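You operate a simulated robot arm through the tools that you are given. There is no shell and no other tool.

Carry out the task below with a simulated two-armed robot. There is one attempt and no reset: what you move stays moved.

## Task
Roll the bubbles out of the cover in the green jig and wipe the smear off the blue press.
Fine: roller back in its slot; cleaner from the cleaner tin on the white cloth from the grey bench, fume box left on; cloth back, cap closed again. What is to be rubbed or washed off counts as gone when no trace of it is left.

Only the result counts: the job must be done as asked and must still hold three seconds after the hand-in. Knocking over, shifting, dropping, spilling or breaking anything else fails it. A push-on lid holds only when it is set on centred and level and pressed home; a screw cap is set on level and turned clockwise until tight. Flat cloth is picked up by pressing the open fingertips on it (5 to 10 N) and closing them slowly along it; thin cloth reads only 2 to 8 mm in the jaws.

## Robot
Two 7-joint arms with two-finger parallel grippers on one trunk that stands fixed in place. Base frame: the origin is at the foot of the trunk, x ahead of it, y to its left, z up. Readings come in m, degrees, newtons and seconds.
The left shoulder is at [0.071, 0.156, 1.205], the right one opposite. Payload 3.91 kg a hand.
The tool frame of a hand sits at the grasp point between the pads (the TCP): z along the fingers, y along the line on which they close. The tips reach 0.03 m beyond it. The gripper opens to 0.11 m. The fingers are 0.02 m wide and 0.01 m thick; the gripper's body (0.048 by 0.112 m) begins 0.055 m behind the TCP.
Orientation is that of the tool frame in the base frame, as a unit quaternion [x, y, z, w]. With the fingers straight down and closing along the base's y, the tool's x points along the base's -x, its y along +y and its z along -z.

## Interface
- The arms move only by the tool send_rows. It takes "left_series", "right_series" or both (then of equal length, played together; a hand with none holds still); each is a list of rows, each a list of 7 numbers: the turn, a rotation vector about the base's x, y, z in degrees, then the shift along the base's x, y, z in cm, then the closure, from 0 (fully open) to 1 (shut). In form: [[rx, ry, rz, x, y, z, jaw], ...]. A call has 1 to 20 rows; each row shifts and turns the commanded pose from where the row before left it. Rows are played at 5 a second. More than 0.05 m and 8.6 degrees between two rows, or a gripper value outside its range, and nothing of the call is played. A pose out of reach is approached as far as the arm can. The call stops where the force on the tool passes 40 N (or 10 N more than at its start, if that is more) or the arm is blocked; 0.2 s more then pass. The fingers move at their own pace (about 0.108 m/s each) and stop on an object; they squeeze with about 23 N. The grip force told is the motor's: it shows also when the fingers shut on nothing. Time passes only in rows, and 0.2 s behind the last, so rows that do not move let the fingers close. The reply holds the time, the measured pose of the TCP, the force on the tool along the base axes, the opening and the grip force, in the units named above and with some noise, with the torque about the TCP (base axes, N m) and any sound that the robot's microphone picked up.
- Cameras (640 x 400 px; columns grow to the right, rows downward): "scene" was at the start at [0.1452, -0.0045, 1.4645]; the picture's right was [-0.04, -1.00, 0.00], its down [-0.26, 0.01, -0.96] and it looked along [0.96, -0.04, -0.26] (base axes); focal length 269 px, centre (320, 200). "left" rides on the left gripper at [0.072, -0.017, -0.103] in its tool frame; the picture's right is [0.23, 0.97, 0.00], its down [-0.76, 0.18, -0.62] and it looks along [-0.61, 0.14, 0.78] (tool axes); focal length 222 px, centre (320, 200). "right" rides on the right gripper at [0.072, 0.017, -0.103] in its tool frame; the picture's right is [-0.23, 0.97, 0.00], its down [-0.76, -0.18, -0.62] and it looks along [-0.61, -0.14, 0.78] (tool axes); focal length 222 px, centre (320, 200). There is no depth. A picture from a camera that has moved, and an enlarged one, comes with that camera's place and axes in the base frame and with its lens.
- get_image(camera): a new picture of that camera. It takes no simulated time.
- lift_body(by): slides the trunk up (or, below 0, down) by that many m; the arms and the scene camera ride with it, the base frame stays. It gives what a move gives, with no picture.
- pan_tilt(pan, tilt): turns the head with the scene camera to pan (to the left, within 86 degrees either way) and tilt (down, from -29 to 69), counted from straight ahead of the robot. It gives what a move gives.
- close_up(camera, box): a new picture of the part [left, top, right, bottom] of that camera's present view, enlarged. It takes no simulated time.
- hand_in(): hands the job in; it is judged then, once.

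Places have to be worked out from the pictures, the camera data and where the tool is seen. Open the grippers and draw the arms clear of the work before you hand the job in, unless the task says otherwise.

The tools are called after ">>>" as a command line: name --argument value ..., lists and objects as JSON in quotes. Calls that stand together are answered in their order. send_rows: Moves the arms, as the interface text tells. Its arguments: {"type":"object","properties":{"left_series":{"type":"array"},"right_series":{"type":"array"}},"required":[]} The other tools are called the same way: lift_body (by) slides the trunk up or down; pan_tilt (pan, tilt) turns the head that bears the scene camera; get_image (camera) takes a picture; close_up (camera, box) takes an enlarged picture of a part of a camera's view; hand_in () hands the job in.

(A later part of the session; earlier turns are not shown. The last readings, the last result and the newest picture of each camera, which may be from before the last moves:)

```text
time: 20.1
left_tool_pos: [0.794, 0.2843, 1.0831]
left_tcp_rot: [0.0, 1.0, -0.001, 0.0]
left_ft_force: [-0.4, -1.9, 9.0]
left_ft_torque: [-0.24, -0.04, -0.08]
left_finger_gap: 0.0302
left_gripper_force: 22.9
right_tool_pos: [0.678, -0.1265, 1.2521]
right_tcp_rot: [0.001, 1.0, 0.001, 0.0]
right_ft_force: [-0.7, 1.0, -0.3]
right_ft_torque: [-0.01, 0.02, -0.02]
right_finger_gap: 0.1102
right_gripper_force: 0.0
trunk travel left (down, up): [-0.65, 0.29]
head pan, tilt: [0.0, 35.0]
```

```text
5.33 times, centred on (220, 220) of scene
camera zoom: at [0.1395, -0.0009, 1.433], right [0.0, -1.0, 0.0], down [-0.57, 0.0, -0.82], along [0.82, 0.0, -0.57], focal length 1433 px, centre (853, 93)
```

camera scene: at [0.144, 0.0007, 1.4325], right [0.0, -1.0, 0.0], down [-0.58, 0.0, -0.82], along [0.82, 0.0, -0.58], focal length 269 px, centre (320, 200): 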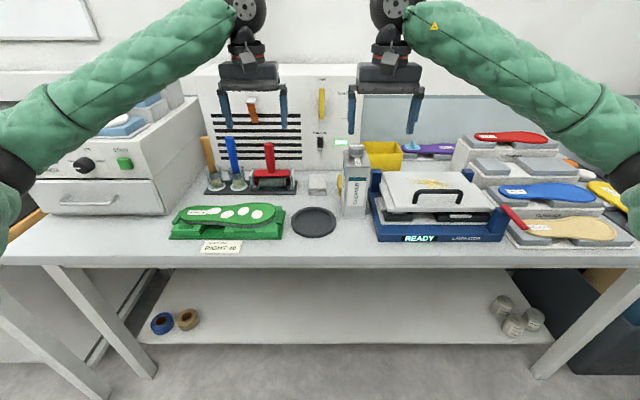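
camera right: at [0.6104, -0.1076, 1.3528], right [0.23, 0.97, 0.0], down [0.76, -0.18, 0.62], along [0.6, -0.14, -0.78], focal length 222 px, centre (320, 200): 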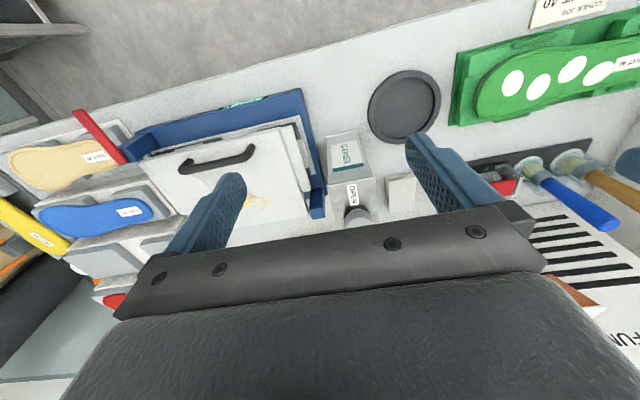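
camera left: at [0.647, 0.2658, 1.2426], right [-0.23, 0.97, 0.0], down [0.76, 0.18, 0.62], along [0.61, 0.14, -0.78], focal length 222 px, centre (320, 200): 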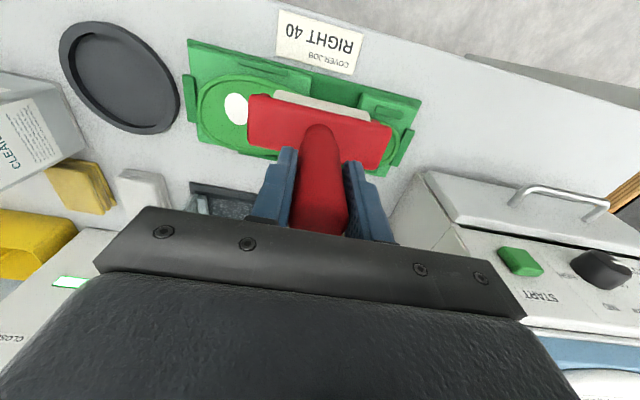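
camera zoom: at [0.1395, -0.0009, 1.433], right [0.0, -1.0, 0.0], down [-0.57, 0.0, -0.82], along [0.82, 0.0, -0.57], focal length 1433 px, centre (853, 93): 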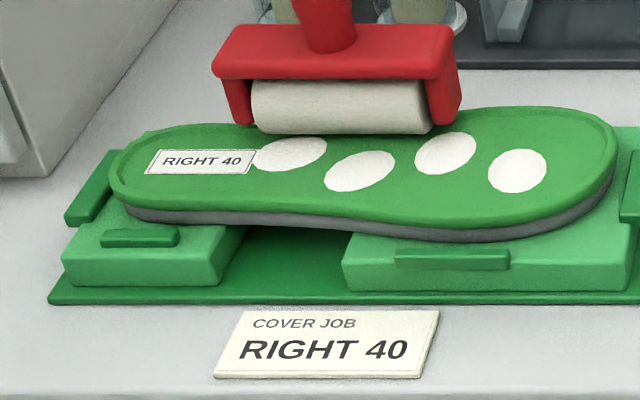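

The white ovals seem unchanged after one pass; I'll zoom in to compare them closely.

>>> close_up --camera "scene" --box '[200, 200, 270, 240]'

>>> get_image --camera "left"

```text
9.14 times, centred on (235, 220) of scene
camera zoom: at [0.1395, -0.0009, 1.433], right [0.0, -1.0, 0.0], down [-0.57, 0.0, -0.82], along [0.82, 0.0, -0.57], focal length 2457 px, centre (1097, 17)
```

zoom: 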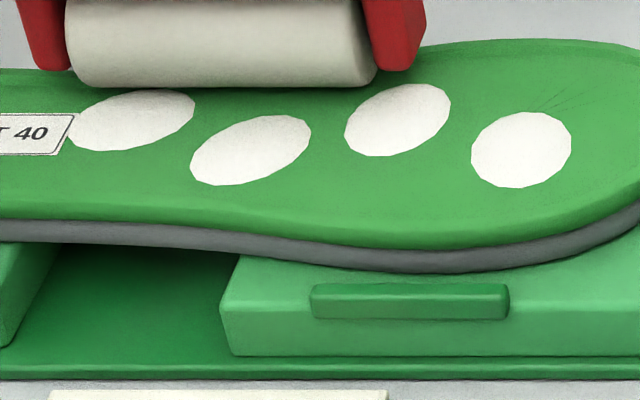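

```text
taken
camera left: at [0.7203, 0.2669, 1.1872], right [-0.23, 0.97, 0.0], down [0.76, 0.18, 0.62], along [0.61, 0.14, -0.78], focal length 222 px, centre (320, 200)
```

left: 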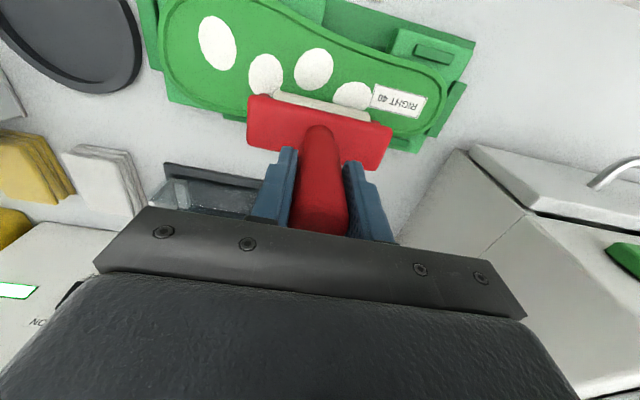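

No visible change yet. I'll press ~1 mm harder and roll back over them to the near edge, then compare.

>>> send_rows --left_series '[[0, 0, 0, 0, 0, -0.1, 1.0], [0, 0, 0, -0.7, 0, 0, 1.0], [0, 0, 0, -0.7, 0, 0, 1.0], [0, 0, 0, -0.7, 0, 0, 1.0]]'

>>> close_up --camera "scene" --box '[180, 190, 270, 240]'

```text
time: 21.1
left_tool_pos: [0.773, 0.2847, 1.0828]
left_tcp_rot: [0.0, 1.0, 0.001, 0.001]
left_ft_force: [0.2, -1.7, 17.9]
left_ft_torque: [-0.05, -0.06, 0.0]
left_finger_gap: 0.0302
left_gripper_force: 23.1
right_tool_pos: [0.677, -0.127, 1.2528]
right_tcp_rot: [0.001, 1.0, 0.0, 0.0]
right_ft_force: [-0.5, 0.7, -0.1]
right_ft_torque: [-0.03, 0.0, -0.01]
right_finger_gap: 0.1101
right_gripper_force: 0.1
trunk travel left (down, up): [-0.65, 0.29]
head pan, tilt: [0.0, 35.0]
```

```text
7.11 times, centred on (225, 215) of scene
camera zoom: at [0.1385, -0.0009, 1.4331], right [0.0, -1.0, 0.0], down [-0.57, 0.0, -0.82], along [0.82, 0.0, -0.57], focal length 1911 px, centre (996, 93)
```

zoom: 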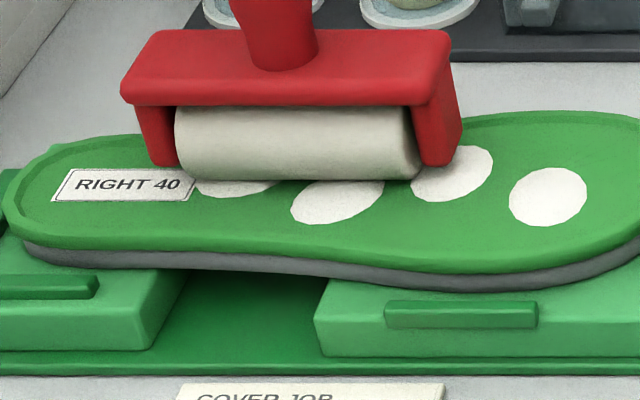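

Now ~20 N on the roller. Continuing the backward roll across the bubbles.

>>> send_rows --left_series '[[0, 0, 0, -0.7, 0, 0, 1.0], [0, 0, 0, -0.7, 0, 0, 1.0], [0, 0, 0, -0.7, 0, 0, 1.0], [0, 0, 0, -0.7, 0, 0, 1.0], [0, 0, 0, -0.7, 0, 0, 1.0]]'

>>> close_up --camera "scene" --box '[160, 190, 280, 250]'

>>> get_image --camera "left"

```text
time: 22.3
left_tool_pos: [0.7372, 0.2853, 1.0825]
left_tcp_rot: [0.0, 1.0, 0.0, 0.0]
left_ft_force: [-0.3, -1.6, 8.1]
left_ft_torque: [-0.02, -0.01, -0.08]
left_finger_gap: 0.0303
left_gripper_force: 23.7
right_tool_pos: [0.6762, -0.1254, 1.2536]
right_tcp_rot: [0.0, 1.0, 0.0, 0.0]
right_ft_force: [-0.1, -0.6, -0.7]
right_ft_torque: [-0.04, -0.01, 0.01]
right_finger_gap: 0.1102
right_gripper_force: 0.1
trunk travel left (down, up): [-0.65, 0.29]
head pan, tilt: [0.0, 35.0]
```

```text
5.33 times, centred on (220, 220) of scene
camera zoom: at [0.1393, -0.0005, 1.4329], right [0.0, -1.0, 0.0], down [-0.57, 0.0, -0.82], along [0.82, 0.0, -0.57], focal length 1433 px, centre (853, 93)
```

zoom: 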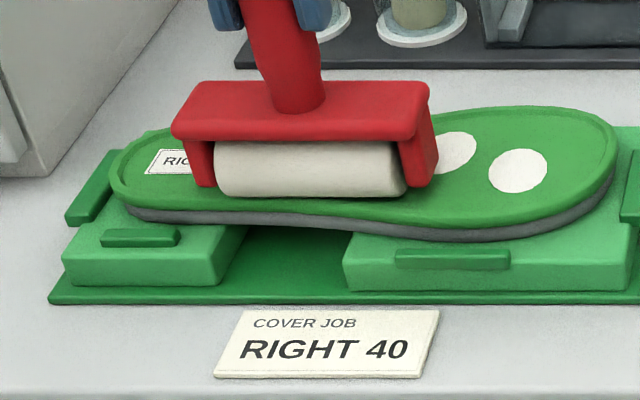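

```text
taken
camera left: at [0.664, 0.2672, 1.1869], right [-0.23, 0.97, 0.0], down [0.76, 0.18, 0.62], along [0.61, 0.14, -0.78], focal length 222 px, centre (320, 200)
```

left: 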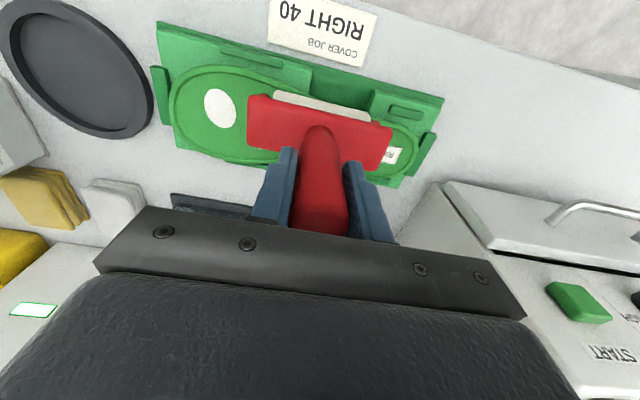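

Force fell to ~10 N at the same height, so something gave. I'll roll forward again to the far edge (another pass), which clears the view of the bubbles.

>>> send_rows --left_series '[[0, 0, 0, -0.7, 0, 0, 1.0], [0, 0, 0, 0, 0, -0.1, 1.0], [0, 0, 0, 0.7, 0, 0, 1.0], [0, 0, 0, 0.7, 0, 0, 1.0], [0, 0, 0, 0.7, 0, 0, 1.0], [0, 0, 0, 0.7, 0, 0, 1.0]]'

>>> send_rows --left_series '[[0, 0, 0, 0.7, 0, 0, 1.0], [0, 0, 0, 0.7, 0, 0, 1.0], [0, 0, 0, 0.7, 0, 0, 1.0], [0, 0, 0, 0.7, 0, 0, 1.0], [0, 0, 0, 0.7, 0, 0, 1.0]]'

>>> close_up --camera "scene" --box '[160, 190, 280, 250]'

```text
time: 23.7
left_tool_pos: [0.7589, 0.2846, 1.0816]
left_tcp_rot: [-0.001, 1.0, 0.0, -0.001]
left_ft_force: [-0.2, 0.6, 15.9]
left_ft_torque: [0.05, -0.1, 0.03]
left_finger_gap: 0.0305
left_gripper_force: 22.7
right_tool_pos: [0.6778, -0.1255, 1.2534]
right_tcp_rot: [0.0, 1.0, 0.0, 0.0]
right_ft_force: [-0.3, 0.7, 0.8]
right_ft_torque: [-0.02, -0.01, 0.04]
right_finger_gap: 0.1101
right_gripper_force: 0.1
trunk travel left (down, up): [-0.65, 0.29]
head pan, tilt: [0.0, 35.0]
```

```text
time: 24.9
left_tool_pos: [0.7952, 0.2851, 1.0798]
left_tcp_rot: [0.0, 1.0, 0.0, 0.0]
left_ft_force: [-0.3, 0.5, 9.4]
left_ft_torque: [-0.03, -0.06, -0.2]
left_finger_gap: 0.0303
left_gripper_force: 23.1
right_tool_pos: [0.6791, -0.1253, 1.2535]
right_tcp_rot: [0.0, 1.0, 0.0, 0.0]
right_ft_force: [-0.1, 0.2, 0.1]
right_ft_torque: [-0.01, 0.0, -0.02]
right_finger_gap: 0.1099
right_gripper_force: 0.0
trunk travel left (down, up): [-0.65, 0.29]
head pan, tilt: [0.0, 35.0]
```

```text
5.33 times, centred on (220, 220) of scene
camera zoom: at [0.1396, -0.0007, 1.4329], right [0.0, -1.0, 0.0], down [-0.57, 0.0, -0.82], along [0.82, 0.0, -0.57], focal length 1433 px, centre (853, 93)
```

zoom: 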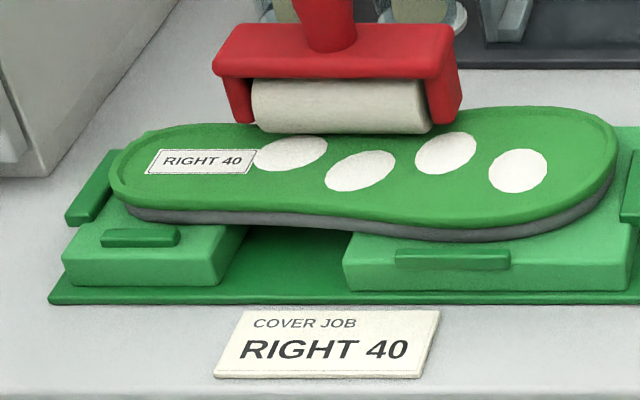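

Same zoom as after the first pass, to compare outlines exactly.

>>> close_up --camera "scene" --box '[200, 200, 270, 240]'

```text
9.14 times, centred on (235, 220) of scene
camera zoom: at [0.1396, -0.0007, 1.4329], right [0.0, -1.0, 0.0], down [-0.57, 0.0, -0.82], along [0.82, 0.0, -0.57], focal length 2457 px, centre (1097, 17)
```

zoom: 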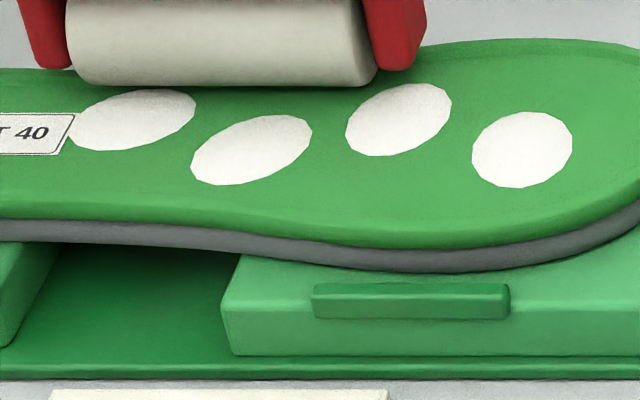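

Two passes across have done nothing, so I'll try rolling lengthwise: lift, turn the roller 90° and roll along the cover (y direction).

>>> send_rows --left_series '[[0, 0, 0, 0, 0, 2.0, 1.0], [0, 0, 0, 0, 0, 2.0, 1.0], [0, 0, 8.2, -0.4, -1.2, 0, 1.0], [0, 0, 8.2, -0.4, -1.2, 0, 1.0], [0, 0, 8.2, -0.4, -1.2, 0, 1.0], [0, 0, 8.2, -0.4, -1.2, 0, 1.0], [0, 0, 8.2, -0.4, -1.2, 0, 1.0], [0, 0, 8.2, -0.4, -1.2, 0, 1.0], [0, 0, 8.2, -0.4, -1.2, 0, 1.0], [0, 0, 8.2, -0.4, -1.2, 0, 1.0], [0, 0, 8.2, -0.3, -1.2, 0, 1.0], [0, 0, 8.1, 0, -1.0, 0, 1.0], [0, 0, 8.1, 0, 0, 0, 1.0], [0, 0, 0, 0, 0, 0, 1.0]]'

>>> get_image --camera "left"

>>> close_up --camera "scene" --box '[140, 150, 300, 260]'

```text
time: 27.9
left_tool_pos: [0.7604, 0.1675, 1.1202]
left_tcp_rot: [0.708, -0.707, 0.0, -0.001]
left_ft_force: [0.6, -0.4, -1.6]
left_ft_torque: [0.01, 0.0, 0.03]
left_finger_gap: 0.0303
left_gripper_force: 23.0
right_tool_pos: [0.6771, -0.1256, 1.2516]
right_tcp_rot: [-0.001, 1.0, -0.001, 0.0]
right_ft_force: [0.7, 0.7, -0.6]
right_ft_torque: [0.01, -0.02, 0.01]
right_finger_gap: 0.11
right_gripper_force: 0.1
trunk travel left (down, up): [-0.65, 0.29]
head pan, tilt: [0.0, 35.0]
```

```text
taken
camera left: at [0.775, 0.0937, 1.2246], right [-0.97, -0.23, 0.0], down [-0.18, 0.76, 0.62], along [-0.14, 0.61, -0.78], focal length 222 px, centre (320, 200)
```

left: 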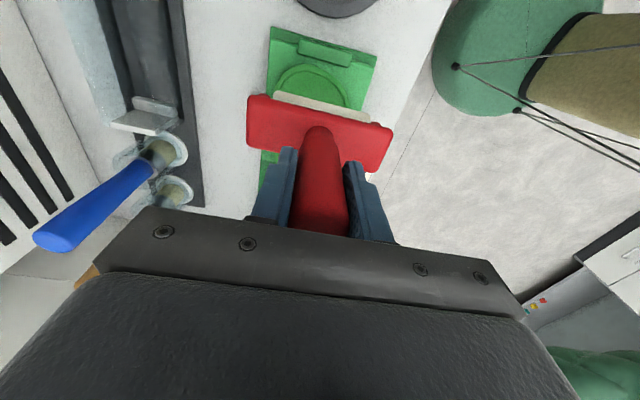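

```text
3.64 times, centred on (220, 205) of scene
camera zoom: at [0.1404, -0.0005, 1.4328], right [0.0, -1.0, 0.0], down [-0.57, 0.0, -0.82], along [0.82, 0.0, -0.57], focal length 977 px, centre (684, 182)
```

zoom: 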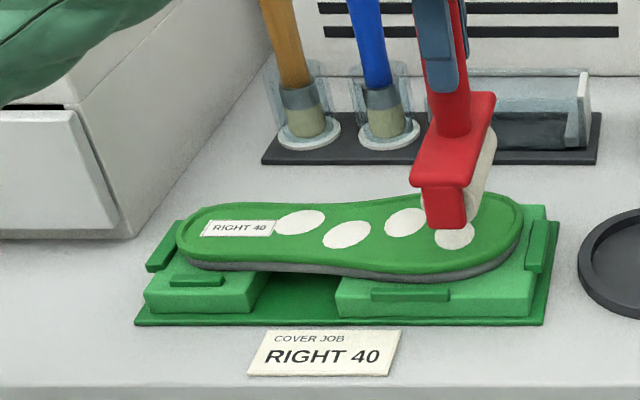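

Turned cleanly. Shifting slightly toward the toe and lowering to contact.

>>> send_rows --left_series '[[0, 0, 0, -0.3, -1.0, -1.5, 1.0], [0, 0, 0, 0, 0, -1.0, 1.0], [0, 0, 0, 0, 0, -0.3, 1.0], [0, 0, 0, 0, 0, -0.3, 1.0], [0, 0, 0, 0, 0, 0, 1.0]]'

>>> close_up --camera "scene" --box '[160, 190, 280, 250]'

```text
time: 29.1
left_tool_pos: [0.7575, 0.1577, 1.0882]
left_tcp_rot: [-0.707, 0.707, 0.0, 0.0]
left_ft_force: [0.5, -0.3, -2.0]
left_ft_torque: [-0.02, 0.01, -0.01]
left_finger_gap: 0.03
left_gripper_force: 22.9
right_tool_pos: [0.6784, -0.1262, 1.2535]
right_tcp_rot: [0.0, 1.0, 0.0, -0.001]
right_ft_force: [0.4, 0.0, 0.1]
right_ft_torque: [0.01, 0.04, 0.0]
right_finger_gap: 0.1103
right_gripper_force: 0.1
trunk travel left (down, up): [-0.65, 0.29]
head pan, tilt: [0.0, 35.0]
```

```text
5.33 times, centred on (220, 220) of scene
camera zoom: at [0.1403, -0.0003, 1.4329], right [0.0, -1.0, 0.0], down [-0.57, 0.0, -0.82], along [0.82, 0.0, -0.57], focal length 1433 px, centre (853, 93)
```

zoom: 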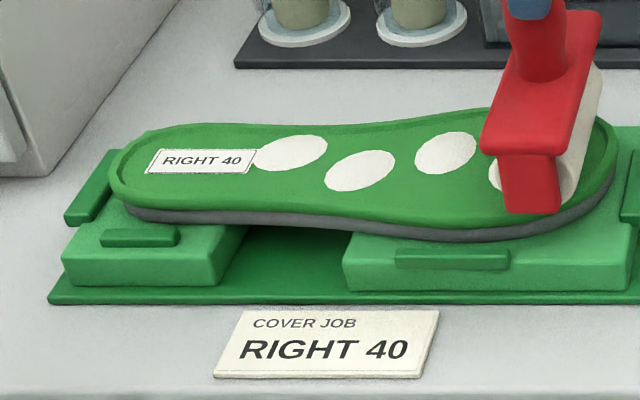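

No contact yet. Continuing down in fine steps.

>>> send_rows --left_series '[[0, 0, 0, 0, 0, -0.2, 1.0], [0, 0, 0, 0, 0, -0.2, 1.0], [0, 0, 0, 0, 0, 0, 1.0]]'

>>> send_rows --left_series '[[0, 0, 0, 0, 0, -0.2, 1.0], [0, 0, 0, 0, 0, 0, 1.0]]'

>>> close_up --camera "scene" --box '[160, 190, 280, 250]'

```text
time: 29.9
left_tool_pos: [0.7565, 0.1576, 1.086]
left_tcp_rot: [-0.707, 0.707, 0.0, 0.0]
left_ft_force: [-0.4, -0.7, -3.5]
left_ft_torque: [-0.01, 0.01, 0.01]
left_finger_gap: 0.0304
left_gripper_force: 23.1
right_tool_pos: [0.6788, -0.126, 1.2525]
right_tcp_rot: [0.001, 1.0, 0.0, 0.0]
right_ft_force: [-0.2, -0.9, -0.3]
right_ft_torque: [0.0, -0.01, -0.01]
right_finger_gap: 0.1101
right_gripper_force: 0.0
trunk travel left (down, up): [-0.65, 0.29]
head pan, tilt: [0.0, 35.0]
```

```text
time: 30.5
left_tool_pos: [0.7569, 0.1568, 1.0831]
left_tcp_rot: [0.707, -0.707, 0.0, 0.0]
left_ft_force: [-0.2, -0.1, -3.4]
left_ft_torque: [-0.02, 0.01, -0.02]
left_finger_gap: 0.0304
left_gripper_force: 22.8
right_tool_pos: [0.6784, -0.1262, 1.2515]
right_tcp_rot: [0.0, 1.0, -0.001, 0.0]
right_ft_force: [-0.1, -0.7, 0.2]
right_ft_torque: [0.0, -0.02, -0.03]
right_finger_gap: 0.1099
right_gripper_force: 0.1
trunk travel left (down, up): [-0.65, 0.29]
head pan, tilt: [0.0, 35.0]
```

```text
5.33 times, centred on (220, 220) of scene
camera zoom: at [0.1404, -0.0003, 1.4329], right [0.0, -1.0, 0.0], down [-0.57, 0.0, -0.82], along [0.82, 0.0, -0.57], focal length 1433 px, centre (853, 93)
```

zoom: 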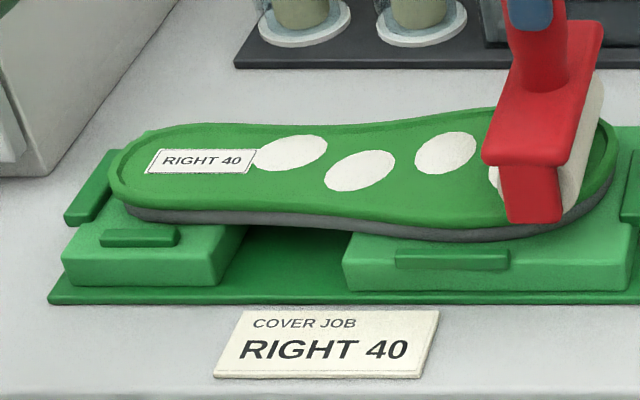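

Continuing down.

>>> send_rows --left_series '[[0, 0, 0, 0, 0, -0.2, 1.0], [0, 0, 0, 0, 0, -0.2, 1.0], [0, 0, 0, 0, 0, 0, 1.0]]'

```text
time: 31.3
left_tool_pos: [0.7566, 0.1565, 1.0807]
left_tcp_rot: [0.707, -0.707, 0.0, -0.001]
left_ft_force: [1.4, 0.2, 5.5]
left_ft_torque: [0.02, -0.23, 0.01]
left_finger_gap: 0.0301
left_gripper_force: 22.8
right_tool_pos: [0.6774, -0.1256, 1.2519]
right_tcp_rot: [0.001, 1.0, 0.0, 0.0]
right_ft_force: [0.1, 0.0, 0.2]
right_ft_torque: [-0.01, -0.03, 0.02]
right_finger_gap: 0.1101
right_gripper_force: 0.0
trunk travel left (down, up): [-0.65, 0.29]
head pan, tilt: [0.0, 35.0]
```

Contact at ~7.5 N, centred. Pressing a touch more and rolling toward the heel (+y).

>>> send_rows --left_series '[[0, 0, 0, 0, 0, -0.1, 1.0], [0, 0, 0, 0, 0.6, 0, 1.0], [0, 0, 0, 0, 0.6, 0, 1.0], [0, 0, 0, 0, 0.6, 0, 1.0]]'

>>> send_rows --left_series '[[0, 0, 0, 0, 0.6, 0, 1.0], [0, 0, 0, 0, 0.6, 0, 1.0], [0, 0, 0, 0, 0.6, 0, 1.0]]'

>>> send_rows --left_series '[[0, 0, 0, 0, 0.6, 0, 1.0], [0, 0, 0, 0, 0.6, 0, 1.0], [0, 0, 0, 0, 0.6, 0, 1.0]]'

>>> close_up --camera "scene" --box '[160, 190, 280, 250]'

```text
time: 32.3
left_tool_pos: [0.7554, 0.1756, 1.0797]
left_tcp_rot: [0.708, -0.706, 0.0, 0.0]
left_ft_force: [0.1, -0.2, 15.5]
left_ft_torque: [0.06, 0.0, 0.03]
left_finger_gap: 0.0304
left_gripper_force: 23.4
right_tool_pos: [0.6769, -0.1258, 1.2538]
right_tcp_rot: [0.0, 1.0, 0.0, 0.0]
right_ft_force: [0.0, -0.5, -0.2]
right_ft_torque: [0.0, -0.03, 0.0]
right_finger_gap: 0.1096
right_gripper_force: 0.1
trunk travel left (down, up): [-0.65, 0.29]
head pan, tilt: [0.0, 35.0]
```

```text
time: 33.1
left_tool_pos: [0.7561, 0.1923, 1.0781]
left_tcp_rot: [-0.707, 0.707, 0.0, 0.001]
left_ft_force: [2.6, 0.3, 16.1]
left_ft_torque: [0.08, -0.2, 0.03]
left_finger_gap: 0.0304
left_gripper_force: 22.9
right_tool_pos: [0.6772, -0.1267, 1.2532]
right_tcp_rot: [0.001, 1.0, 0.001, 0.0]
right_ft_force: [0.3, -0.6, 0.7]
right_ft_torque: [-0.03, 0.0, 0.01]
right_finger_gap: 0.1099
right_gripper_force: 0.1
trunk travel left (down, up): [-0.65, 0.29]
head pan, tilt: [0.0, 35.0]
```

```text
time: 33.9
left_tool_pos: [0.7559, 0.2102, 1.0799]
left_tcp_rot: [-0.706, 0.708, -0.001, 0.001]
left_ft_force: [2.7, 0.5, 15.9]
left_ft_torque: [0.05, -0.14, -0.04]
left_finger_gap: 0.0306
left_gripper_force: 23.1
right_tool_pos: [0.6766, -0.1258, 1.2537]
right_tcp_rot: [0.001, 1.0, 0.001, 0.0]
right_ft_force: [0.4, 0.9, 0.3]
right_ft_torque: [0.02, -0.01, 0.0]
right_finger_gap: 0.1101
right_gripper_force: 0.0
trunk travel left (down, up): [-0.65, 0.29]
head pan, tilt: [0.0, 35.0]
```

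```text
5.33 times, centred on (220, 220) of scene
camera zoom: at [0.139, -0.0005, 1.4331], right [0.0, -1.0, 0.0], down [-0.57, 0.0, -0.82], along [0.82, 0.0, -0.57], focal length 1433 px, centre (853, 93)
```

zoom: 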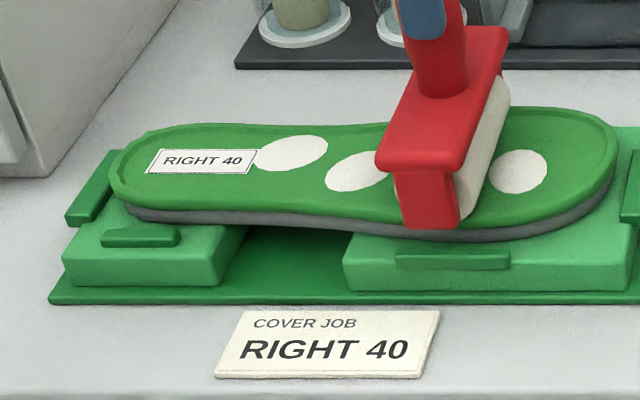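

B4 still shows after passing at ~17 N. I'll press harder (~25 N) and continue the stroke out toward the heel to see whether force matters.

>>> send_rows --left_series '[[0, 0, 0, 0, 0, -0.1, 1.0], [0, 0, 0, 0, 0.4, 0, 1.0], [0, 0, 0, 0, 0.4, 0, 1.0]]'

>>> send_rows --left_series '[[0, 0, 0, 0, 0.4, 0, 1.0], [0, 0, 0, 0, 0.4, 0, 1.0], [0, 0, 0, 0, 0.4, 0, 1.0], [0, 0, 0, 0, 0.4, 0, 1.0]]'

>>> close_up --camera "scene" --box '[160, 190, 280, 250]'

```text
time: 34.7
left_tool_pos: [0.756, 0.2195, 1.0783]
left_tcp_rot: [-0.707, 0.707, -0.001, 0.001]
left_ft_force: [1.0, 0.1, 17.4]
left_ft_torque: [0.04, 0.01, 0.04]
left_finger_gap: 0.0302
left_gripper_force: 22.6
right_tool_pos: [0.6766, -0.1253, 1.2531]
right_tcp_rot: [0.001, 1.0, 0.0, 0.0]
right_ft_force: [0.8, 0.2, 0.1]
right_ft_torque: [0.02, 0.01, 0.01]
right_finger_gap: 0.1098
right_gripper_force: 0.1
trunk travel left (down, up): [-0.65, 0.29]
head pan, tilt: [0.0, 35.0]
```

```text
time: 35.7
left_tool_pos: [0.7557, 0.2355, 1.0784]
left_tcp_rot: [-0.707, 0.707, 0.0, 0.0]
left_ft_force: [1.7, -0.4, 12.7]
left_ft_torque: [0.08, -0.17, -0.01]
left_finger_gap: 0.0302
left_gripper_force: 23.4
right_tool_pos: [0.6771, -0.1261, 1.253]
right_tcp_rot: [0.001, 1.0, 0.0, 0.0]
right_ft_force: [0.2, 0.3, 0.2]
right_ft_torque: [0.01, 0.05, 0.0]
right_finger_gap: 0.1099
right_gripper_force: 0.1
trunk travel left (down, up): [-0.65, 0.29]
head pan, tilt: [0.0, 35.0]
```

```text
5.33 times, centred on (220, 220) of scene
camera zoom: at [0.1392, -0.0005, 1.433], right [0.0, -1.0, 0.0], down [-0.57, 0.0, -0.82], along [0.82, 0.0, -0.57], focal length 1433 px, centre (853, 93)
```

zoom: 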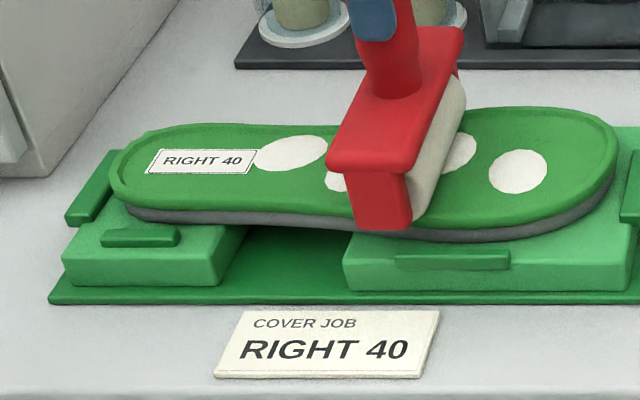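

Still unchanged. I'll study the cover's surface shape from the right hand camera's angle too.

>>> close_up --camera "right" --box '[440, 10, 640, 135]'

>>> close_up --camera "scene" --box '[205, 195, 260, 235]'

```text
3.20 times, centred on (540, 72) of right
camera zoom: at [0.6056, -0.1088, 1.3551], right [0.23, 0.97, 0.0], down [0.76, -0.18, 0.62], along [0.61, -0.14, -0.78], focal length 711 px, centre (-384, 608)
```

zoom: 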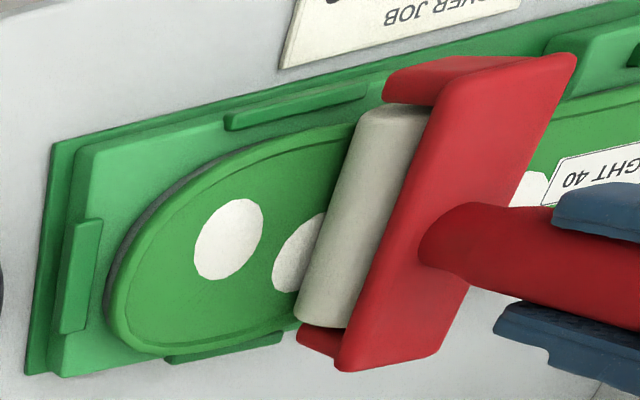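

```text
10.00 times, centred on (232, 215) of scene
camera zoom: at [0.1392, -0.0005, 1.433], right [0.0, -1.0, 0.0], down [-0.57, 0.0, -0.82], along [0.82, 0.0, -0.57], focal length 2687 px, centre (1195, 50)
```

zoom: 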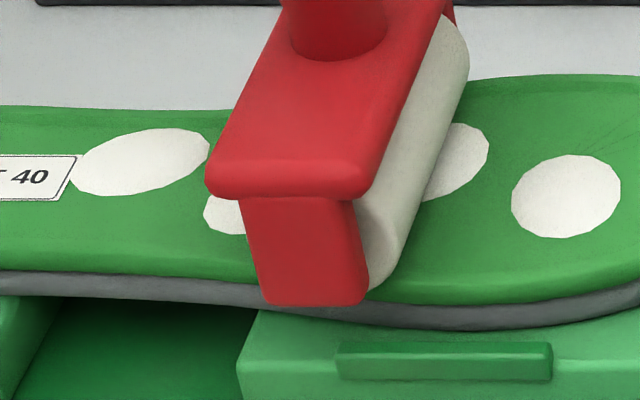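

The grip seems to slip at ~19 N, so more force isn't available this way. Perhaps each stroke must carry right out over the edge; I'll ease to ~10 N and continue this stroke all the way to the heel end.

>>> send_rows --left_series '[[0, 0, 0, 0, 0, 0.05, 1.0], [0, 0, 0, 0, 0.6, 0, 1.0], [0, 0, 0, 0, 0.6, 0, 1.0], [0, 0, 0, 0, 0.6, 0, 1.0], [0, 0, 0, 0, 0.6, 0, 1.0]]'

>>> send_rows --left_series '[[0, 0, 0, 0, 0.6, 0, 1.0], [0, 0, 0, 0, 0.6, 0, 1.0], [0, 0, 0, 0, 0.6, 0, 1.0], [0, 0, 0, 0, 0.6, 0, 1.0]]'

>>> send_rows --left_series '[[0, 0, 0, 0, 0.6, 0, 1.0], [0, 0, 0, 0, 0.6, 0, 1.0], [0, 0, 0, 0, 0.6, 0, 1.0], [0, 0, 0, 0, 0.6, 0, 1.0]]'

>>> close_up --camera "scene" --box '[160, 190, 280, 250]'

```text
time: 36.9
left_tool_pos: [0.7567, 0.2574, 1.0785]
left_tcp_rot: [-0.707, 0.707, 0.0, 0.001]
left_ft_force: [-3.9, 0.1, 6.0]
left_ft_torque: [-0.01, 0.38, 0.02]
left_finger_gap: 0.0302
left_gripper_force: 22.9
right_tool_pos: [0.6777, -0.1255, 1.2535]
right_tcp_rot: [0.0, 1.0, 0.0, 0.001]
right_ft_force: [-0.2, -0.1, -0.2]
right_ft_torque: [-0.04, -0.01, 0.01]
right_finger_gap: 0.11
right_gripper_force: 0.1
trunk travel left (down, up): [-0.65, 0.29]
head pan, tilt: [0.0, 35.0]
```

```text
time: 37.9
left_tool_pos: [0.7563, 0.2834, 1.0787]
left_tcp_rot: [0.707, -0.707, 0.001, 0.0]
left_ft_force: [1.5, 0.8, 7.4]
left_ft_torque: [0.04, -0.12, -0.01]
left_finger_gap: 0.0302
left_gripper_force: 22.7
right_tool_pos: [0.6776, -0.1264, 1.2527]
right_tcp_rot: [0.001, 1.0, 0.0, 0.0]
right_ft_force: [0.6, -0.5, 1.0]
right_ft_torque: [-0.01, -0.01, 0.0]
right_finger_gap: 0.1095
right_gripper_force: 0.0
trunk travel left (down, up): [-0.65, 0.29]
head pan, tilt: [0.0, 35.0]
```

```text
time: 38.9
left_tool_pos: [0.7551, 0.3059, 1.0788]
left_tcp_rot: [-0.707, 0.707, 0.0, -0.001]
left_ft_force: [1.2, 0.5, 4.2]
left_ft_torque: [0.0, -0.16, 0.0]
left_finger_gap: 0.0303
left_gripper_force: 23.1
right_tool_pos: [0.6767, -0.1265, 1.2526]
right_tcp_rot: [0.001, 1.0, 0.0, 0.0]
right_ft_force: [-0.4, 0.6, -1.1]
right_ft_torque: [0.0, 0.0, 0.03]
right_finger_gap: 0.1102
right_gripper_force: 0.1
trunk travel left (down, up): [-0.65, 0.29]
head pan, tilt: [0.0, 35.0]
```

```text
5.33 times, centred on (220, 220) of scene
camera zoom: at [0.1398, -0.0003, 1.4329], right [0.0, -1.0, 0.0], down [-0.57, 0.0, -0.82], along [0.82, 0.0, -0.57], focal length 1433 px, centre (853, 93)
```

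zoom: 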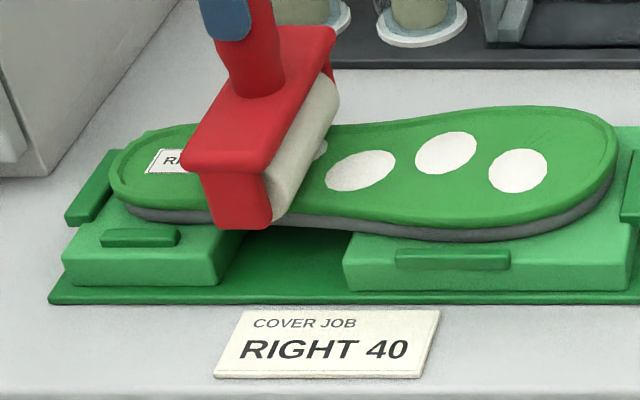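

Finishing this stroke out over the heel end.

>>> send_rows --left_series '[[0, 0, 0, 0, 0.6, -0.05, 1.0], [0, 0, 0, 0, 0.6, 0, 1.0], [0, 0, 0, 0, 0.6, 0, 1.0], [0, 0, 0, 0, 0.6, 0, 1.0], [0, 0, 0, 0, 0.6, 0, 1.0], [0, 0, 0, 0, 0.6, 0, 1.0]]'

>>> send_rows --left_series '[[0, 0, 0, 0, 0.6, 0, 1.0], [0, 0, 0, 0, 0.6, 0, 1.0], [0, 0, 0, 0, 0.6, 0, 1.0], [0, 0, 0, 0, 0.6, 0, 1.0]]'

>>> close_up --camera "scene" --box '[160, 190, 280, 250]'

```text
time: 40.3
left_tool_pos: [0.7572, 0.3431, 1.0781]
left_tcp_rot: [-0.707, 0.707, -0.001, 0.002]
left_ft_force: [-2.8, -0.2, 9.7]
left_ft_torque: [-0.02, 0.17, 0.02]
left_finger_gap: 0.0302
left_gripper_force: 22.5
right_tool_pos: [0.6782, -0.1254, 1.2529]
right_tcp_rot: [0.0, 1.0, 0.0, 0.0]
right_ft_force: [-0.9, 0.5, 0.0]
right_ft_torque: [-0.01, 0.02, 0.05]
right_finger_gap: 0.11
right_gripper_force: 0.1
trunk travel left (down, up): [-0.65, 0.29]
head pan, tilt: [0.0, 35.0]
```

```text
time: 41.3
left_tool_pos: [0.7561, 0.3674, 1.0789]
left_tcp_rot: [-0.707, 0.707, -0.001, 0.0]
left_ft_force: [3.5, 0.4, 7.2]
left_ft_torque: [0.02, -0.41, 0.0]
left_finger_gap: 0.0304
left_gripper_force: 22.5
right_tool_pos: [0.6788, -0.1258, 1.252]
right_tcp_rot: [0.001, 1.0, 0.0, 0.0]
right_ft_force: [0.5, 0.8, -0.1]
right_ft_torque: [0.02, 0.02, 0.03]
right_finger_gap: 0.11
right_gripper_force: 0.0
trunk travel left (down, up): [-0.65, 0.29]
head pan, tilt: [0.0, 35.0]
```

```text
5.33 times, centred on (220, 220) of scene
camera zoom: at [0.1398, -0.0004, 1.4329], right [0.0, -1.0, 0.0], down [-0.57, 0.0, -0.82], along [0.82, 0.0, -0.57], focal length 1433 px, centre (853, 93)
```

zoom: 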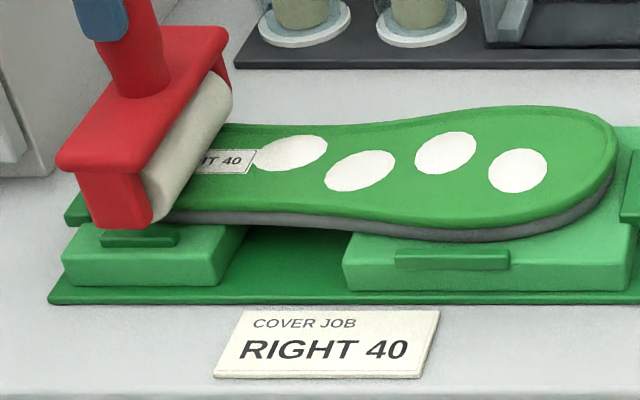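

All four remain. I'll check how much the handle has slid in the grip.

>>> get_image --camera "left"

>>> close_up --camera "scene" --box '[140, 110, 240, 240]'

```text
taken
camera left: at [0.7713, 0.2939, 1.1821], right [-0.97, -0.23, 0.0], down [-0.18, 0.76, 0.62], along [-0.14, 0.61, -0.78], focal length 222 px, centre (320, 200)
```

left: 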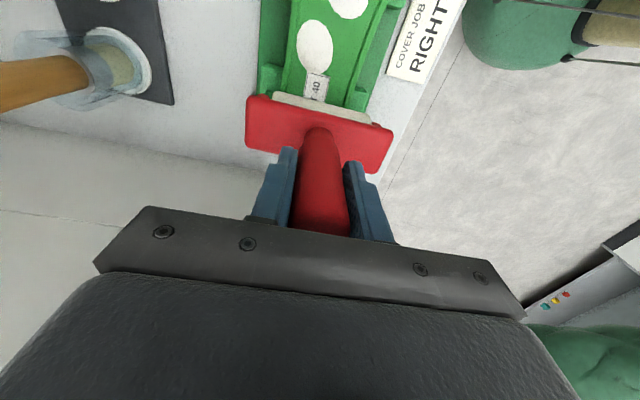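

```text
3.08 times, centred on (190, 175) of scene
camera zoom: at [0.1398, -0.0004, 1.4329], right [0.0, -1.0, 0.0], down [-0.57, 0.0, -0.82], along [0.82, 0.0, -0.57], focal length 827 px, centre (720, 277)
```

zoom: 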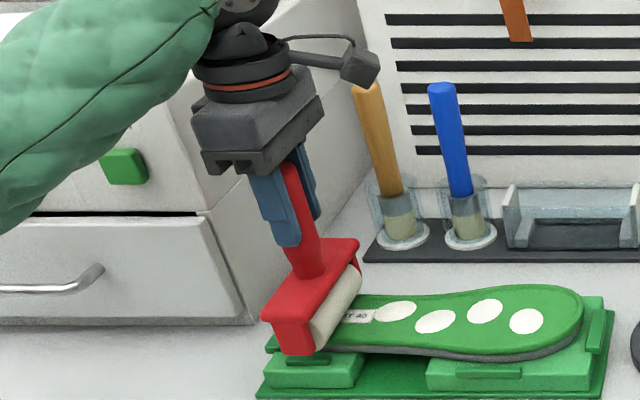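

The handle has slid only a few mm. To get firmer pressure I'll slide the fingers down the handle until the palm bears on its top, pressing here on the supported heel.

>>> send_rows --left_series '[[0, 0, 0, 0, -0.8, 0, 1.0], [0, 0, 0, 0, 0, -0.3, 1.0], [0, 0, 0, 0, 0, -0.3, 1.0], [0, 0, 0, 0, 0, 0, 1.0]]'

>>> get_image --camera "left"

```text
time: 42.3
left_tool_pos: [0.7559, 0.3594, 1.0732]
left_tcp_rot: [-0.707, 0.707, 0.0, 0.001]
left_ft_force: [0.5, 0.4, 17.0]
left_ft_torque: [0.03, -0.07, -0.02]
left_finger_gap: 0.0305
left_gripper_force: 23.3
right_tool_pos: [0.6754, -0.1261, 1.2535]
right_tcp_rot: [0.0, 1.0, 0.0, 0.0]
right_ft_force: [0.1, -0.5, -0.3]
right_ft_torque: [-0.02, 0.0, -0.01]
right_finger_gap: 0.1099
right_gripper_force: 0.1
trunk travel left (down, up): [-0.65, 0.29]
head pan, tilt: [0.0, 35.0]
```

```text
taken
camera left: at [0.7709, 0.2855, 1.1773], right [-0.97, -0.23, 0.0], down [-0.18, 0.76, 0.62], along [-0.14, 0.61, -0.78], focal length 222 px, centre (320, 200)
```

left: 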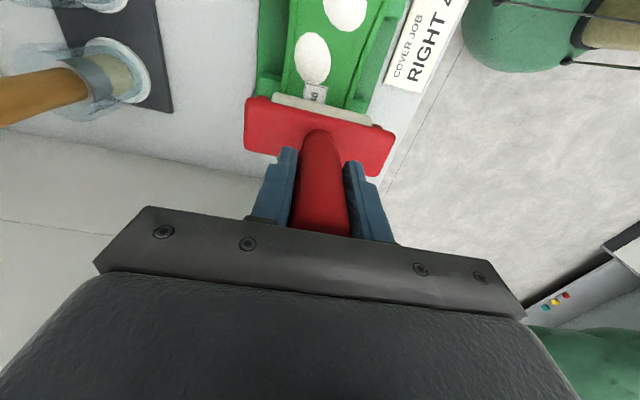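

Confirmed: it slides at ~19 N. Continuing to slide down about 2 cm.

>>> send_rows --left_series '[[0, 0, 0, 0, 0, -0.4, 1.0], [0, 0, 0, 0, 0, -0.4, 1.0], [0, 0, 0, 0, 0, -0.4, 1.0], [0, 0, 0, 0, 0, 0, 1.0]]'

>>> get_image --camera "left"

>>> close_up --camera "scene" --box '[140, 110, 240, 240]'

```text
time: 43.3
left_tool_pos: [0.7562, 0.3582, 1.0612]
left_tcp_rot: [-0.707, 0.708, -0.001, 0.0]
left_ft_force: [0.4, -0.1, 16.2]
left_ft_torque: [0.11, -0.05, -0.01]
left_finger_gap: 0.0305
left_gripper_force: 22.8
right_tool_pos: [0.6767, -0.1263, 1.2525]
right_tcp_rot: [0.0, 1.0, 0.0, -0.001]
right_ft_force: [-0.4, -0.4, 0.1]
right_ft_torque: [-0.01, 0.0, 0.0]
right_finger_gap: 0.1099
right_gripper_force: 0.3
trunk travel left (down, up): [-0.65, 0.29]
head pan, tilt: [0.0, 35.0]
```

```text
taken
camera left: at [0.7708, 0.2855, 1.1653], right [-0.97, -0.23, 0.0], down [-0.18, 0.76, 0.62], along [-0.14, 0.61, -0.78], focal length 222 px, centre (320, 200)
```

left: 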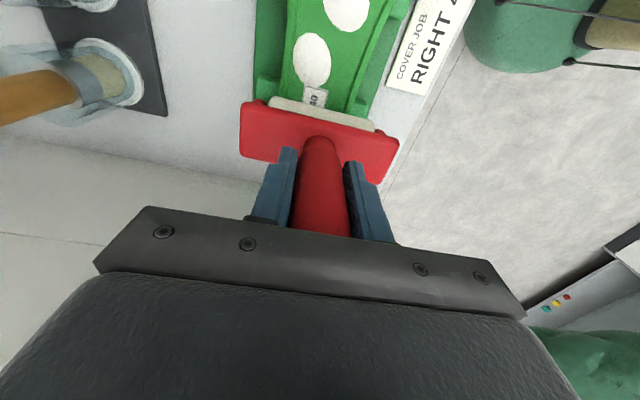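

```text
3.08 times, centred on (190, 175) of scene
camera zoom: at [0.1387, -0.0009, 1.4331], right [0.0, -1.0, 0.0], down [-0.57, 0.0, -0.82], along [0.82, 0.0, -0.57], focal length 827 px, centre (720, 277)
```

zoom: 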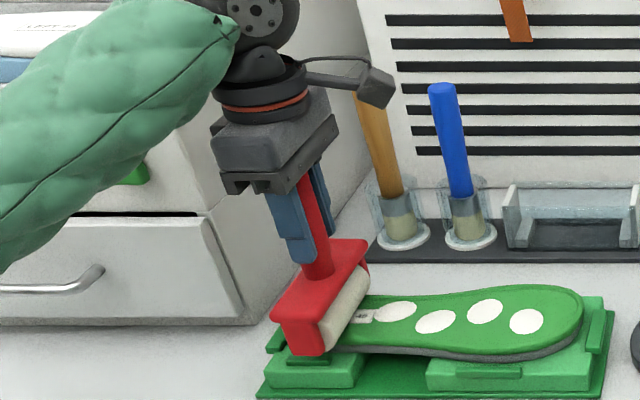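

Another half centimetre should bring the palm onto the handle top; going in small steps and moving slightly back from the heel end.

>>> send_rows --left_series '[[0, 0, 0, 0, 0, -0.3, 1.0], [0, 0, 0, 0, 0, -0.2, 1.0], [0, 0, 0, 0, 0, 0, 1.0]]'

```text
time: 44.1
left_tool_pos: [0.7553, 0.3592, 1.0574]
left_tcp_rot: [0.707, -0.707, 0.0, -0.001]
left_ft_force: [-0.6, 0.9, 16.0]
left_ft_torque: [0.06, -0.01, 0.02]
left_finger_gap: 0.0308
left_gripper_force: 22.9
right_tool_pos: [0.6777, -0.1264, 1.2542]
right_tcp_rot: [0.0, 1.0, 0.0, 0.0]
right_ft_force: [1.5, 0.6, -0.2]
right_ft_torque: [0.03, 0.01, 0.0]
right_finger_gap: 0.1099
right_gripper_force: 0.1
trunk travel left (down, up): [-0.65, 0.29]
head pan, tilt: [0.0, 35.0]
```

Still sliding; continuing in 2 mm steps until the force rises past the friction level.

>>> send_rows --left_series '[[0, 0, 0, 0, 0, -0.2, 1.0], [0, 0, 0, 0, 0, -0.2, 1.0], [0, 0, 0, 0, 0, 0, 1.0]]'

>>> send_rows --left_series '[[0, 0, 0, 0, 0, -0.1, 1.0], [0, 0, 0, 0, 0, -0.1, 1.0], [0, 0, 0, 0, 0, 0, 1.0]]'

>>> get_image --camera "left"

```text
time: 44.9
left_tool_pos: [0.7549, 0.3609, 1.0555]
left_tcp_rot: [-0.707, 0.707, -0.003, 0.002]
left_ft_force: [-5.2, 0.4, 22.1]
left_ft_torque: [0.08, 0.72, -0.06]
left_finger_gap: 0.0304
left_gripper_force: 23.0
right_tool_pos: [0.6767, -0.1253, 1.2536]
right_tcp_rot: [0.0, 1.0, 0.001, 0.0]
right_ft_force: [-0.1, 1.0, -0.1]
right_ft_torque: [-0.03, 0.03, 0.01]
right_finger_gap: 0.1098
right_gripper_force: 0.1
trunk travel left (down, up): [-0.65, 0.29]
head pan, tilt: [0.0, 35.0]
stopped in row 3 (left hand): the force on the tool passed its limit at 41 N (the readings are from after the stop); the commanded pose is now the measured one
```

```text
time: 45.6
left_tool_pos: [0.756, 0.3607, 1.0559]
left_tcp_rot: [0.708, -0.706, 0.004, -0.003]
left_ft_force: [-7.7, 1.2, 22.4]
left_ft_torque: [0.08, 1.05, -0.02]
left_finger_gap: 0.0304
left_gripper_force: 23.1
right_tool_pos: [0.6769, -0.1251, 1.254]
right_tcp_rot: [0.0, 1.0, 0.0, 0.0]
right_ft_force: [0.1, -0.6, 0.3]
right_ft_torque: [0.0, -0.02, 0.01]
right_finger_gap: 0.1101
right_gripper_force: 0.1
trunk travel left (down, up): [-0.65, 0.29]
head pan, tilt: [0.0, 35.0]
stopped in row 3 (left hand): the force on the tool passed its limit at 41 N (the readings are from after the stop); the commanded pose is now the measured one
```

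```text
taken
camera left: at [0.7701, 0.2874, 1.1604], right [-0.97, -0.23, -0.01], down [-0.18, 0.76, 0.62], along [-0.13, 0.61, -0.78], focal length 222 px, centre (320, 200)
```

left: 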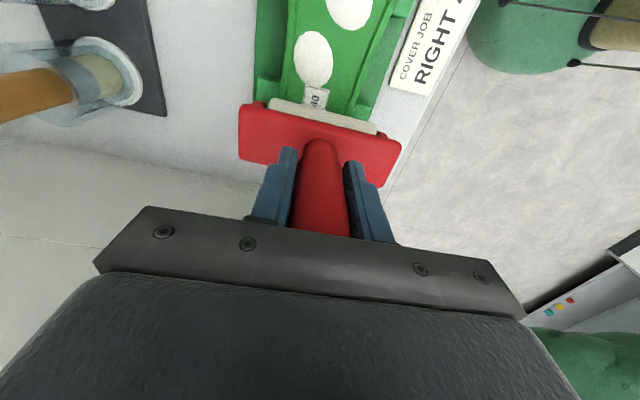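

The palm now bears on the handle top (force rose to 41 N and the call stopped; now ~24 N). Rolling back over the bubbles toward the toe at this firmer pressure.

>>> send_rows --left_series '[[0, 0, 0, 0, -0.6, 0, 1.0], [0, 0, 0, 0, -0.6, 0, 1.0], [0, 0, 0, 0, -0.6, 0, 1.0], [0, 0, 0, 0, -0.6, 0, 1.0]]'

>>> send_rows --left_series '[[0, 0, 0, 0, -0.6, 0, 1.0], [0, 0, 0, 0, -0.6, 0, 1.0], [0, 0, 0, 0, -0.6, 0, 1.0], [0, 0, 0, 0, -0.6, 0, 1.0]]'

>>> close_up --camera "scene" --box '[160, 190, 280, 250]'

```text
time: 46.6
left_tool_pos: [0.7562, 0.3364, 1.0559]
left_tcp_rot: [0.708, -0.706, 0.004, -0.004]
left_ft_force: [-0.2, 0.5, 32.6]
left_ft_torque: [0.11, 0.53, -0.02]
left_finger_gap: 0.0303
left_gripper_force: 23.2
right_tool_pos: [0.6761, -0.1274, 1.253]
right_tcp_rot: [0.0, 1.0, 0.001, 0.001]
right_ft_force: [1.0, 0.2, -0.3]
right_ft_torque: [0.01, 0.01, -0.02]
right_finger_gap: 0.1101
right_gripper_force: 0.0
trunk travel left (down, up): [-0.65, 0.29]
head pan, tilt: [0.0, 35.0]
```

```text
time: 47.4
left_tool_pos: [0.7558, 0.3209, 1.0558]
left_tcp_rot: [-0.707, 0.707, -0.006, 0.004]
left_ft_force: [-7.5, 0.0, 20.9]
left_ft_torque: [0.12, 1.31, 0.02]
left_finger_gap: 0.0304
left_gripper_force: 23.2
right_tool_pos: [0.6757, -0.1252, 1.2526]
right_tcp_rot: [0.0, 1.0, 0.0, 0.0]
right_ft_force: [0.2, 0.4, 0.4]
right_ft_torque: [0.02, -0.02, 0.0]
right_finger_gap: 0.1102
right_gripper_force: 0.2
trunk travel left (down, up): [-0.65, 0.29]
head pan, tilt: [0.0, 35.0]
stopped in row 3 (left hand): the force on the tool passed its limit at 44 N (the readings are from after the stop); the commanded pose is now the measured one
```

```text
5.33 times, centred on (220, 220) of scene
camera zoom: at [0.1383, -0.0006, 1.4326], right [0.0, -1.0, 0.0], down [-0.57, 0.0, -0.82], along [0.82, 0.0, -0.57], focal length 1433 px, centre (853, 93)
```

zoom: 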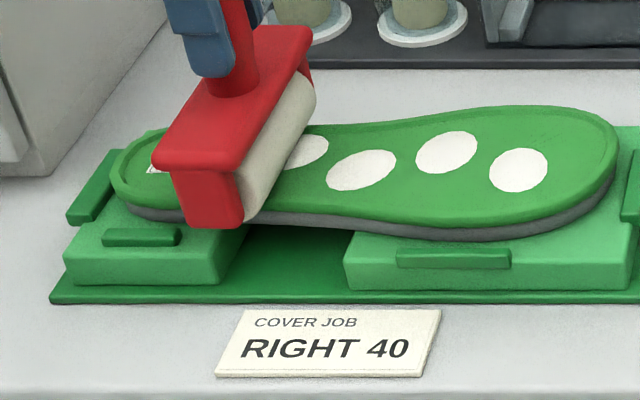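

Force peaked from a slight tilt picked up (~0.8° about y). I'll level it, ease off 0.5 mm, and continue rolling toward the toe.

>>> send_rows --left_series '[[0.1, 0.8, 0, 0, 0, 0.05, 1.0], [0, 0, 0, 0, -0.5, 0, 1.0], [0, 0, 0, 0, -0.5, 0, 1.0]]'

>>> send_rows --left_series '[[0, 0, 0, 0, -0.5, 0, 1.0], [0, 0, 0, 0, -0.5, 0, 1.0], [0, 0, 0, 0, -0.5, 0, 1.0]]'

>>> close_up --camera "scene" --box '[160, 190, 280, 250]'

>>> get_image --camera "left"

```text
time: 48.2
left_tool_pos: [0.756, 0.3091, 1.0559]
left_tcp_rot: [0.708, -0.706, 0.0, 0.0]
left_ft_force: [0.4, -1.9, 27.9]
left_ft_torque: [0.1, -0.59, 0.01]
left_finger_gap: 0.0304
left_gripper_force: 22.8
right_tool_pos: [0.6767, -0.1271, 1.2532]
right_tcp_rot: [0.0, 1.0, 0.002, 0.001]
right_ft_force: [-0.4, -0.7, -0.4]
right_ft_torque: [-0.03, 0.02, 0.02]
right_finger_gap: 0.1101
right_gripper_force: 0.2
trunk travel left (down, up): [-0.65, 0.29]
head pan, tilt: [0.0, 35.0]
```

```text
time: 49.0
left_tool_pos: [0.7561, 0.2953, 1.0559]
left_tcp_rot: [0.707, -0.707, 0.0, 0.001]
left_ft_force: [1.1, 0.6, 32.2]
left_ft_torque: [0.13, -0.46, 0.01]
left_finger_gap: 0.0303
left_gripper_force: 22.6
right_tool_pos: [0.676, -0.127, 1.2544]
right_tcp_rot: [0.0, 1.0, 0.001, 0.0]
right_ft_force: [-0.1, -0.3, 0.5]
right_ft_torque: [-0.04, 0.0, 0.04]
right_finger_gap: 0.1099
right_gripper_force: 0.0
trunk travel left (down, up): [-0.65, 0.29]
head pan, tilt: [0.0, 35.0]
```

```text
5.33 times, centred on (220, 220) of scene
camera zoom: at [0.1377, -0.0015, 1.4333], right [0.0, -1.0, 0.0], down [-0.57, 0.0, -0.82], along [0.82, 0.0, -0.57], focal length 1433 px, centre (853, 93)
```

zoom: 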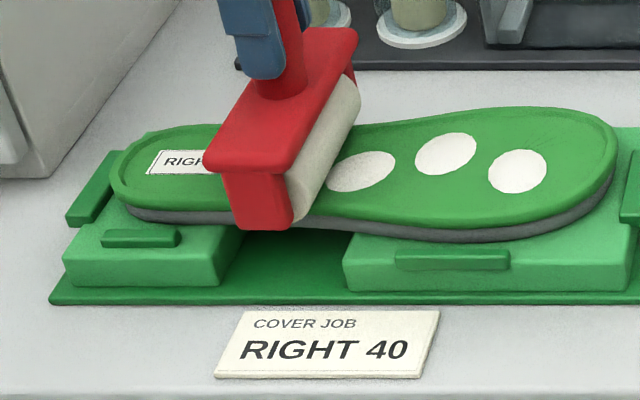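

```text
taken
camera left: at [0.7717, 0.2214, 1.1601], right [-0.97, -0.23, 0.0], down [-0.18, 0.76, 0.62], along [-0.14, 0.61, -0.78], focal length 222 px, centre (320, 200)
```

left: 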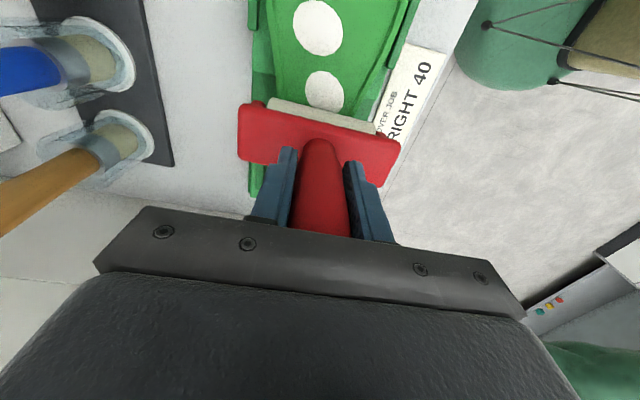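

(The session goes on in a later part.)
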